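You operate a simulated robot arm through the tools that you are given. There is no shell and no other tool. Be economical: measure what you need, move in short steps, check, and stop when the job is done.

Carry out the task below with a simulated robot arm. There is one attempt and no reset: what you move stays moved.

Task
Switch the brake lever with black ball off.

It is judged by the outcome, as a careful person would: the job done as asked, and still so three seconds after it is handed in. It fails if anything else is knocked over, pushed out of place, dropped, spilled or broken.

Robot
A 7-joint arm with a two-finger parallel gripper on a trunk, on a base that drives. Base frame: it is fixed to the floor where the robot stands at the start and does not move with it; the origin is under the middle of the robot, x ahead of it, y to its left, z up. Lengths are in mm, angles in degrees, forces in N, time in s.
With the tool pointing down near the work surface it reaches from about 340 to 760 mm from the robot's upright axis, wherever it stands. Its first joint turns from -115.0 to 115.0 degrees. Places, roughly: brake lever with black ball [600, -100, 900]. Payload 3.91 kg.
Tool frame: the origin (TCP) lies between the finger pads and is the grasp point; the fingertips stand 30 mm ahead of it; z points along the fingers, y is the line along which they close. The gripper opens to 110 mm. The fingers are 20 mm wide and 10 mm thick; the gripper's body (48 by 112 mm) begins 55 mm behind the TCP.
Orientation is that of the tool frame in the base frame, as a unit quaternion [x, y, z, w]. With the fingers straight down and closing along the base's y, the tool's x points along the base's -x, its y along +y and its z along -z.

Tools
- The arm moves only by the tool apply_moves. Its argument "plan" is a list of rows, each a list of 3 entries, a list of its own where there are three numbers: the shift along the tool's x, y, z in units of 150 mm (1.0 is 150 mm), then the turn, a rotation vector about the tool's x, y, z in units of 180 degrees (1.0 is 180 degrees), then the opening in per cent of the stroke, from 0 (shut) to 100 (fully open). In form: [[[tx, ty, tz], [wx, wy, wz], claw], ...]. A call has 1 to 10 rows; each row is the pose to reach, as a shift and turn from the pose commanded when the call began, along the tool's axes at that moment. A call with a number of a shift or a turn outside -1 to 1 is refused whole. Each row takes 0.2 s and may step no farther than 50 mm and 8.6 degrees from the row before; otherwise, or with a gripper value out of range, the whole call is refused. Where a pose cannot be reached the arm comes as near as it can. A force on the tool above 40 N (or 10 N above the force at the start of the call, whichever is more), or a blocked arm, ends the call early, and 0.2 s more pass. Each finger travels about 108 mm/s and halts on what it meets, pressing with about 21 N; the grip force reading is that of the motor and also rises with nothing between the fingers. The clock runs only during rows and for 0.2 s after the last one: add rows that repeat a pose to give the fingers time. It gives the time, the measured TCP pose, the force on the tool (base axes), the opening and the grip force at its end, in the units of the frame above (readings bear some noise).
- Cameras (640 x 400 px; columns grow to the right, rows downward): "scene" is now at [22.9, 135.1, 1644.9]; the picture's right is [-0.22, -0.97, 0.00], its down [-0.64, 0.15, -0.75] and it looks along [0.73, -0.17, -0.66] (base axes); focal length 290 px, centre (320, 200). "wrist" rides on the gripper at [-36, 0, -57] in the tool frame; the picture's right is [0.00, -1.00, 0.00], its down [0.97, 0.00, -0.24] and it looks along [0.24, 0.00, 0.97] (tool axes); focal length 218 px, centre (320, 200). There is no depth. A picture from a camera that has moved, and an enlarged one, comes with that camera's place and axes in the base frame and with its lens.
- capture(camera): a new picture of that camera. The clock stands still meanwhile.
- slide_trunk(by): slides the trunk up (or, below 0, down) by that many mm; the arm and the scene camera ride with it, the base frame stays. It gives what a move gives, with no picture.
- base_move(legs): drives the robot by 1 to 6 legs, each [ahead, turn to the left] in mm and degrees, along the robot's own axes; the way and the turn of a leg run together, so that a leg with both is an arc; at most 1500 mm and 180 degrees a leg. The arm and the cameras ride along, it lands a little off, and it stops where it bumps. It gives what a move gives.
- pan_tilt(pan, tilt): turns the head with the scene camera to pan (to the left, within 155 degrees either way) and tilt (down, from -29 to 69), counted from straight ahead of the robot. It gives what a move gives.
- close_up(camera, box): a new picture of the part [left, top, right, bottom] of that camera's present view, enlarged. The clock stands still meanwhile.
- job_done(): hands the job in; it is judged then, once.

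Go step by step. Nothing tells you exact positions but the pictures and the camera data: compare them with the known pose of the tool, close in by small moves and look again before you grip or let go. The budget is 120 turns and 78 pictures, counting those below and the enlarged ones. Unless the task says otherwise, let go and move clear before handing in, and close with one line.

The tools are called after "Emit:" by a JSON object that holds its "op" and its "data". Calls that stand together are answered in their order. apply_moves: Moves the arm, as the interface text tells. Its arguments: {"type":"object","properties":{"plan":{"type":"array"}},"required":["plan"]} The other tools are called the same way: slide_trunk (by) slides the trunk up or down; base_move (legs) drives the base; pan_tilt (pan, tilt) turns the head that bears the scene camera; capture (camera) takes a picture; close_up (camera, box) takes an enlarged picture of a part of a camera's view; job_done () hands the job in.

At the start:

```text
t: 0.0
eef_pos: [513.7, -178.1, 1200.0]
ee_rot: [-0.001, 1.0, 0.0, -0.001]
contact_force: [0.8, -0.7, -0.8]
grip_width: 110.1
grasp_force: 0.0
trunk travel left (down, up): [-750.0, 240.0]
robot x, y, heading: [-0.6, 2.0, 0.1]
head pan, tilt: [-13.0, 41.3]
```

scene: 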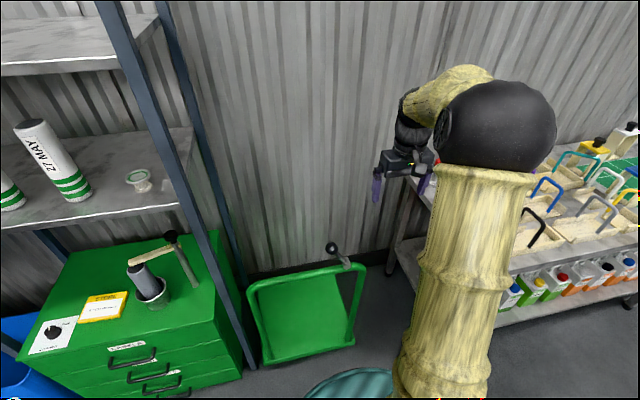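
wrist: 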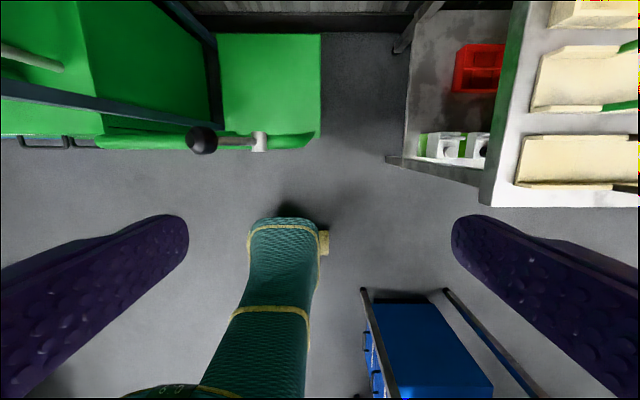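

I see a green trolley with a small lever bearing a black ball on its push bar, near (600,-100,900). I will look closer.

Emit:
{"op": "close_up", "data": {"camera": "scene", "box": [230, 220, 410, 370]}}

Emit:
{"op": "close_up", "data": {"camera": "wrist", "box": [160, 90, 340, 200]}}

Emit:
{"op": "close_up", "data": {"camera": "scene", "box": [10, 220, 240, 390]}}

```text
2.67 times, centred on (320, 295) of scene
camera zoom: at [22.9, 135.1, 1644.9], right [-0.22, -0.97, 0.0], down [-0.64, 0.15, -0.75], along [0.73, -0.17, -0.66], focal length 774 px, centre (320, -53)
```

zoom: 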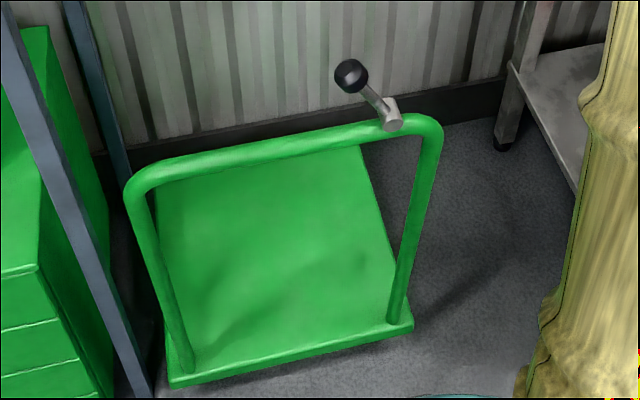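

```text
3.56 times, centred on (250, 145) of wrist
camera zoom: at [548.7, -177.4, 1256.0], right [0.0, -1.0, 0.0], down [-0.97, 0.0, 0.24], along [-0.24, 0.0, -0.97], focal length 776 px, centre (569, 396)
```

zoom: 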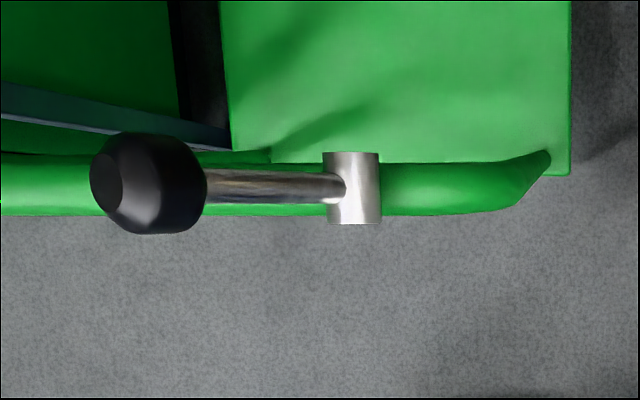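

```text
2.35 times, centred on (125, 305) of scene
camera zoom: at [22.9, 135.1, 1644.9], right [-0.22, -0.97, 0.0], down [-0.64, 0.15, -0.75], along [0.73, -0.17, -0.66], focal length 682 px, centre (779, -47)
```

zoom: 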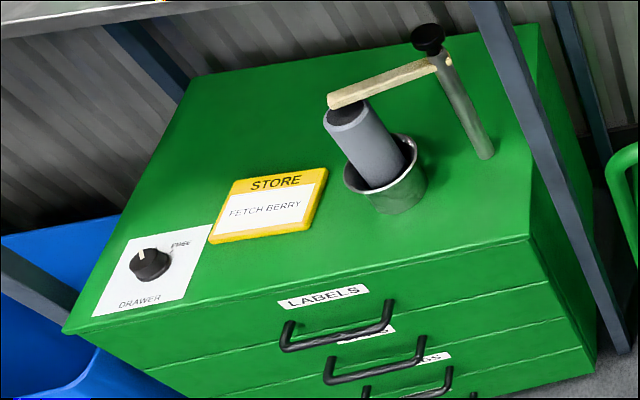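

The ball triangulates to about (556,-25,963) and its hub to (556,-77,881), so the lever leans to the left (+y), with its pivot axis along x. I will bring the wrist camera nearer to look for markings.

Emit:
{"op": "apply_moves", "data": {"plan": [[[-0.05, 0.2, 0.16], [0, 0, 0], 100], [[-0.1, 0.4, 0.33], [0, 0, 0], 100], [[-0.15, 0.6, 0.5], [0, 0, 0], 100], [[-0.2, 0.8, 0.66], [0, 0, 0], 100]]}}

Emit:
{"op": "capture", "data": {"camera": "wrist"}}

Emit:
{"op": "capture", "data": {"camera": "scene"}}

```text
t: 1.0
eef_pos: [544.0, -56.7, 1097.7]
ee_rot: [0.0, 1.0, 0.0, 0.0]
contact_force: [0.1, -0.1, 0.2]
grip_width: 110.2
grasp_force: 0.0
trunk travel left (down, up): [-750.0, 240.0]
robot x, y, heading: [-3.8, 0.8, 0.0]
head pan, tilt: [-13.0, 41.3]
```

```text
72 pictures are left
camera wrist: at [579.7, -57.0, 1155.8], right [0.0, -1.0, 0.0], down [-0.97, 0.0, 0.24], along [-0.24, 0.0, -0.97], focal length 218 px, centre (320, 200)
```

wrist: 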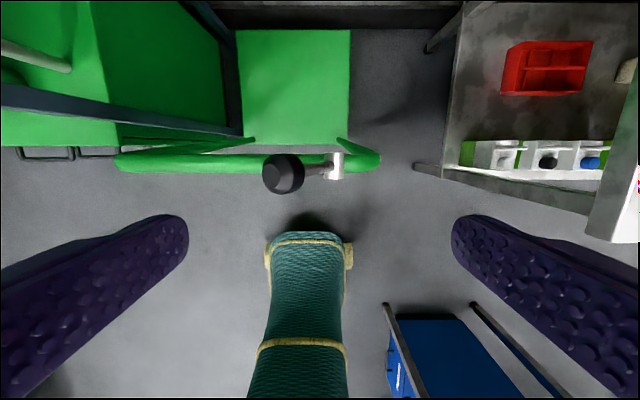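

```text
71 pictures are left
camera scene: at [23.7, 135.9, 1644.9], right [-0.22, -0.97, 0.0], down [-0.64, 0.15, -0.75], along [0.73, -0.17, -0.66], focal length 290 px, centre (320, 200)
```

scene: 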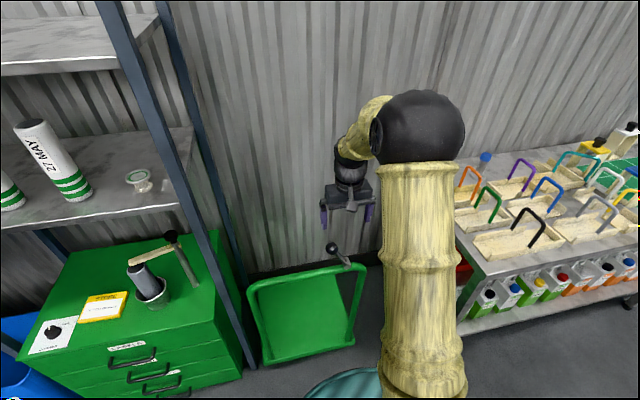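

No markings are visible near the lever; its position is confirmed at about (556,-24,963). I will straddle the ball with half-open fingers, so I can feel which way the lever moves.

Emit:
{"op": "apply_moves", "data": {"plan": [[[-0.08, 0.218, 0.1], [0, 0, 0], 65], [[-0.08, 0.218, 0.35], [0, 0, 0], 65], [[-0.08, 0.218, 0.6], [0, 0, 0], 65], [[-0.08, 0.218, 0.85], [0, 0, 0], 65], [[-0.08, 0.218, 0.85], [0, 0, 0], 65]]}}

Emit:
{"op": "capture", "data": {"camera": "wrist"}}

Emit:
{"op": "close_up", "data": {"camera": "scene", "box": [230, 160, 450, 310]}}

```text
t: 2.2
eef_pos: [554.6, -24.6, 970.8]
ee_rot: [0.0, 1.0, 0.0, -0.001]
contact_force: [0.6, 0.2, 0.4]
grip_width: 71.6
grasp_force: 0.0
trunk travel left (down, up): [-750.0, 240.0]
robot x, y, heading: [-2.6, -0.8, 0.1]
head pan, tilt: [-13.0, 41.3]
```

```text
70 pictures are left
camera wrist: at [590.1, -24.0, 1028.8], right [0.0, -1.0, 0.0], down [-0.97, 0.0, 0.24], along [-0.24, 0.0, -0.97], focal length 218 px, centre (320, 200)
```

wrist: 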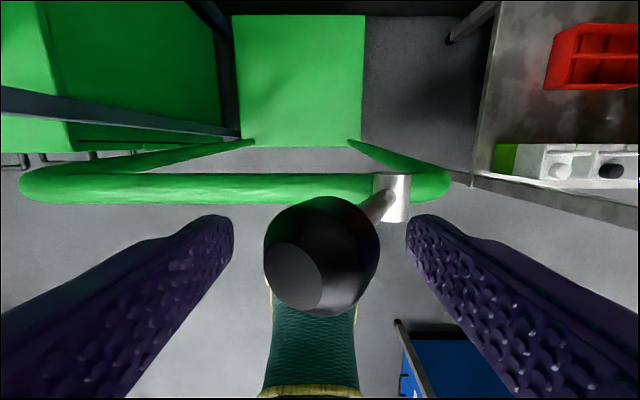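

```text
2.67 times, centred on (340, 235) of scene
camera zoom: at [22.6, 135.2, 1645.0], right [-0.22, -0.97, 0.0], down [-0.64, 0.15, -0.75], along [0.73, -0.17, -0.66], focal length 774 px, centre (267, 107)
```

zoom: 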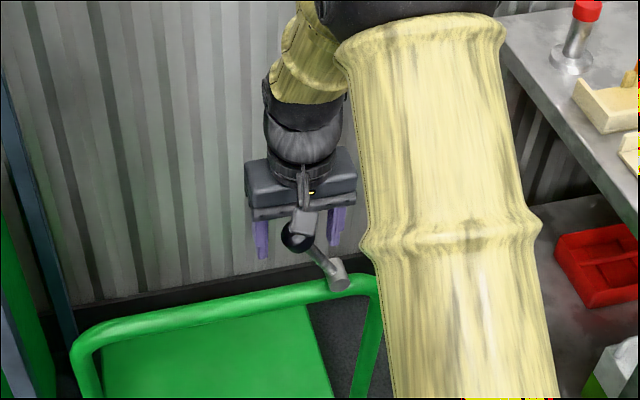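

The ball stands between the fingers, clear of both. I will push gently toward -y along the arc and watch the force.

Emit:
{"op": "apply_moves", "data": {"plan": [[[0, -0.05, 0], [0, 0, 0], 65], [[0, -0.1, -0.01], [0, 0, 0], 65], [[0, -0.15, -0.03], [0, 0, 0], 65], [[0, -0.2, -0.06], [0, 0, 0], 65], [[0, -0.25, -0.08], [0, 0, 0], 65], [[0, -0.28, -0.1], [0, 0, 0], 65]]}}

Emit:
{"op": "capture", "data": {"camera": "wrist"}}

```text
t: 3.6
eef_pos: [555.2, -68.3, 989.1]
ee_rot: [0.0, 1.0, 0.0, 0.0]
contact_force: [-0.2, 0.2, -0.2]
grip_width: 71.9
grasp_force: 0.2
trunk travel left (down, up): [-750.0, 240.0]
robot x, y, heading: [2.0, 0.1, -0.1]
head pan, tilt: [-13.0, 41.3]
```

```text
68 pictures are left
camera wrist: at [590.5, -66.7, 1044.5], right [0.0, -1.0, 0.0], down [-0.97, 0.0, 0.24], along [-0.24, 0.0, -0.97], focal length 218 px, centre (320, 200)
```

wrist: 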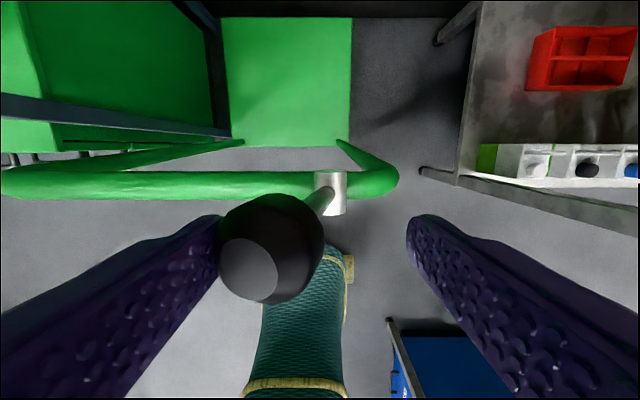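

The lever turns freely to the right and the trolley has not moved. I continue along the arc over the top.

Emit:
{"op": "apply_moves", "data": {"plan": [[[0, -0.06, -0.01], [0, 0, 0], 65], [[0, -0.12, -0.02], [0, 0, 0], 65], [[0, -0.18, -0.02], [0, 0, 0], 65], [[0, -0.24, -0.02], [0, 0, 0], 65], [[0, -0.3, -0.01], [0, 0, 0], 65], [[0, -0.36, 0.01], [0, 0, 0], 65], [[0, -0.42, 0.04], [0, 0, 0], 65]]}}

Emit:
{"op": "capture", "data": {"camera": "wrist"}}

Emit:
{"op": "close_up", "data": {"camera": "scene", "box": [230, 160, 450, 310]}}

```text
t: 5.2
eef_pos: [555.1, -131.3, 980.8]
ee_rot: [0.0, 1.0, -0.001, 0.0]
contact_force: [-0.7, -0.2, -0.2]
grip_width: 71.4
grasp_force: 0.0
trunk travel left (down, up): [-750.0, 240.0]
robot x, y, heading: [0.8, -3.3, -0.1]
head pan, tilt: [-13.0, 41.3]
```

```text
67 pictures are left
camera wrist: at [591.1, -130.0, 1038.5], right [0.0, -1.0, 0.0], down [-0.97, 0.0, 0.24], along [-0.24, 0.0, -0.97], focal length 218 px, centre (320, 200)
```

wrist: 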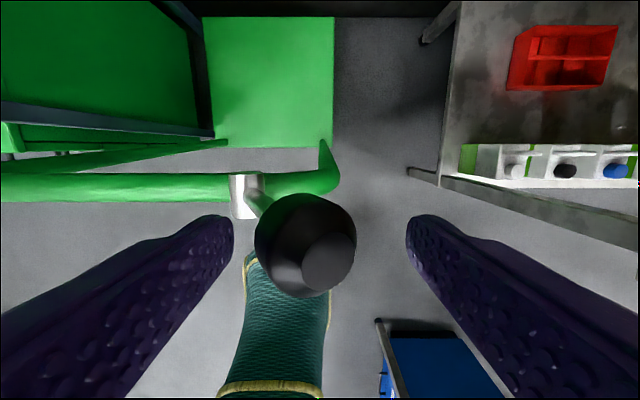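

```text
2.67 times, centred on (340, 235) of scene
camera zoom: at [23.1, 134.8, 1645.0], right [-0.22, -0.97, 0.0], down [-0.64, 0.15, -0.75], along [0.73, -0.17, -0.66], focal length 774 px, centre (267, 107)
```

zoom: 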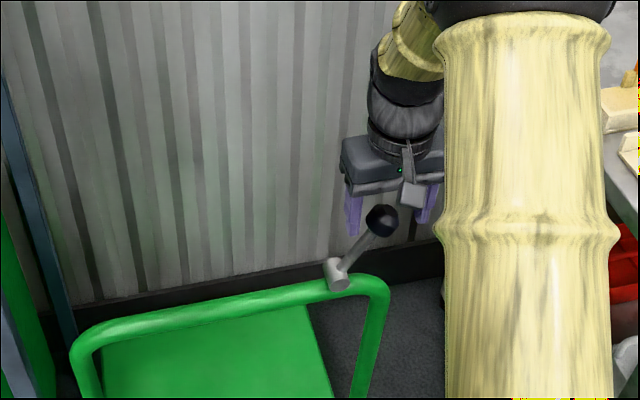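

The lever has tipped over past the finger to the mirrored position, leaning right with its ball near y=-126. I will press a little further to be sure it rests at its stop.

Emit:
{"op": "apply_moves", "data": {"plan": [[[0, -0.04, 0.02], [0, 0, 0], 65], [[0, -0.07, 0.03], [0, 0, 0], 65], [[0, -0.1, 0.04], [0, 0, 0], 65], [[0, -0.12, 0.04], [0, 0, 0], 65], [[0, -0.14, 0.05], [0, 0, 0], 65]]}}

Emit:
{"op": "capture", "data": {"camera": "wrist"}}

```text
t: 6.4
eef_pos: [555.1, -146.7, 975.3]
ee_rot: [-0.002, 1.0, 0.001, 0.002]
contact_force: [-0.3, 16.6, 7.9]
grip_width: 79.6
grasp_force: 8.1
trunk travel left (down, up): [-750.0, 240.0]
robot x, y, heading: [-1.4, -4.1, -0.0]
head pan, tilt: [-13.0, 41.3]
```

```text
65 pictures are left
camera wrist: at [590.9, -146.5, 1032.1], right [0.0, -1.0, 0.0], down [-0.97, 0.0, 0.24], along [-0.24, 0.0, -0.97], focal length 218 px, centre (320, 200)
```

wrist: 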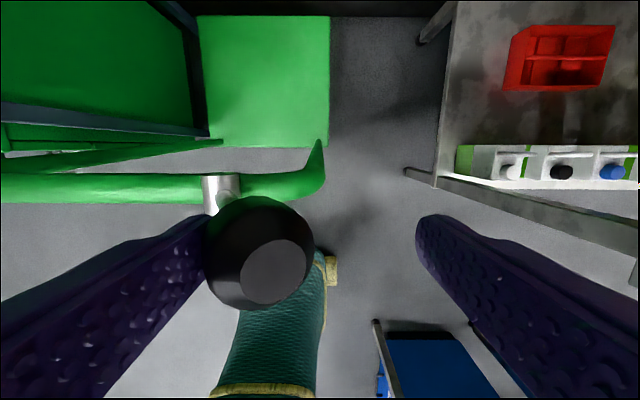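

The force rose to about 17 N, so the lever is at its stop on the right. I will back the fingers off and lift clear.

Emit:
{"op": "apply_moves", "data": {"plan": [[[0, 0.1, -0.04], [0, 0, 0], 65], [[0, 0.12, -0.1], [0, 0, 0], 65], [[0, 0.12, -0.35], [0, 0, 0], 65], [[0, 0.12, -0.6], [0, 0, 0], 65], [[0, 0.12, -0.9], [0, 0, 0], 65], [[0, 0.12, -0.9], [0, 0, 0], 65]]}}

Emit:
{"op": "capture", "data": {"camera": "wrist"}}

Emit:
{"op": "capture", "data": {"camera": "scene"}}

```text
t: 7.8
eef_pos: [556.1, -132.7, 1107.4]
ee_rot: [0.001, 1.0, 0.001, 0.001]
contact_force: [-0.2, 0.1, 0.4]
grip_width: 71.5
grasp_force: 0.1
trunk travel left (down, up): [-750.0, 240.0]
robot x, y, heading: [-1.9, -1.2, 0.1]
head pan, tilt: [-13.0, 41.3]
```

```text
64 pictures are left
camera wrist: at [590.8, -132.4, 1164.8], right [0.0, -1.0, 0.0], down [-0.97, 0.0, 0.24], along [-0.24, 0.0, -0.97], focal length 218 px, centre (320, 200)
```

wrist: 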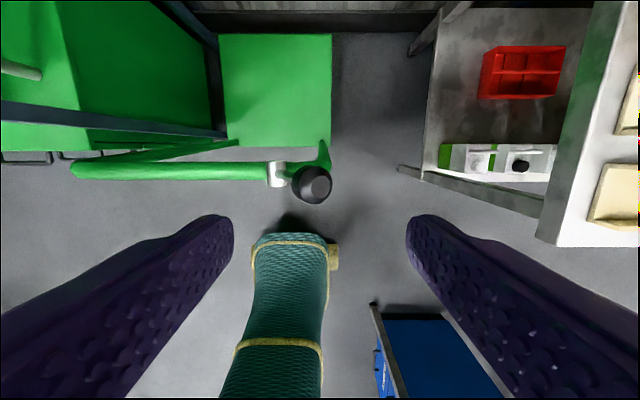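

```text
63 pictures are left
camera scene: at [23.6, 135.0, 1644.9], right [-0.22, -0.97, 0.0], down [-0.64, 0.15, -0.75], along [0.73, -0.17, -0.66], focal length 290 px, centre (320, 200)
```

scene: 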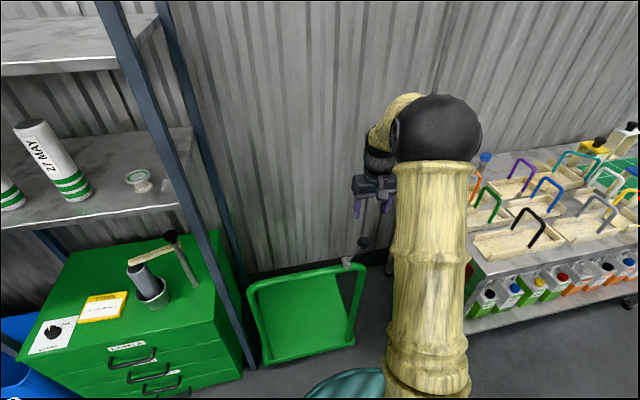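

The lever now rests leaning right at its other stop, the trolley has not shifted and the arm is clear, so I hand the job in.

Emit:
{"op": "job_done", "data": {}}

```text
The job is handed in.
```

I moved the black-ball brake lever on the green trolley from its left position over to the stop on the right, which I took to be off because nothing on it marks on or off. The trolley stayed where it was, and the arm let go and moved clear before I handed in.
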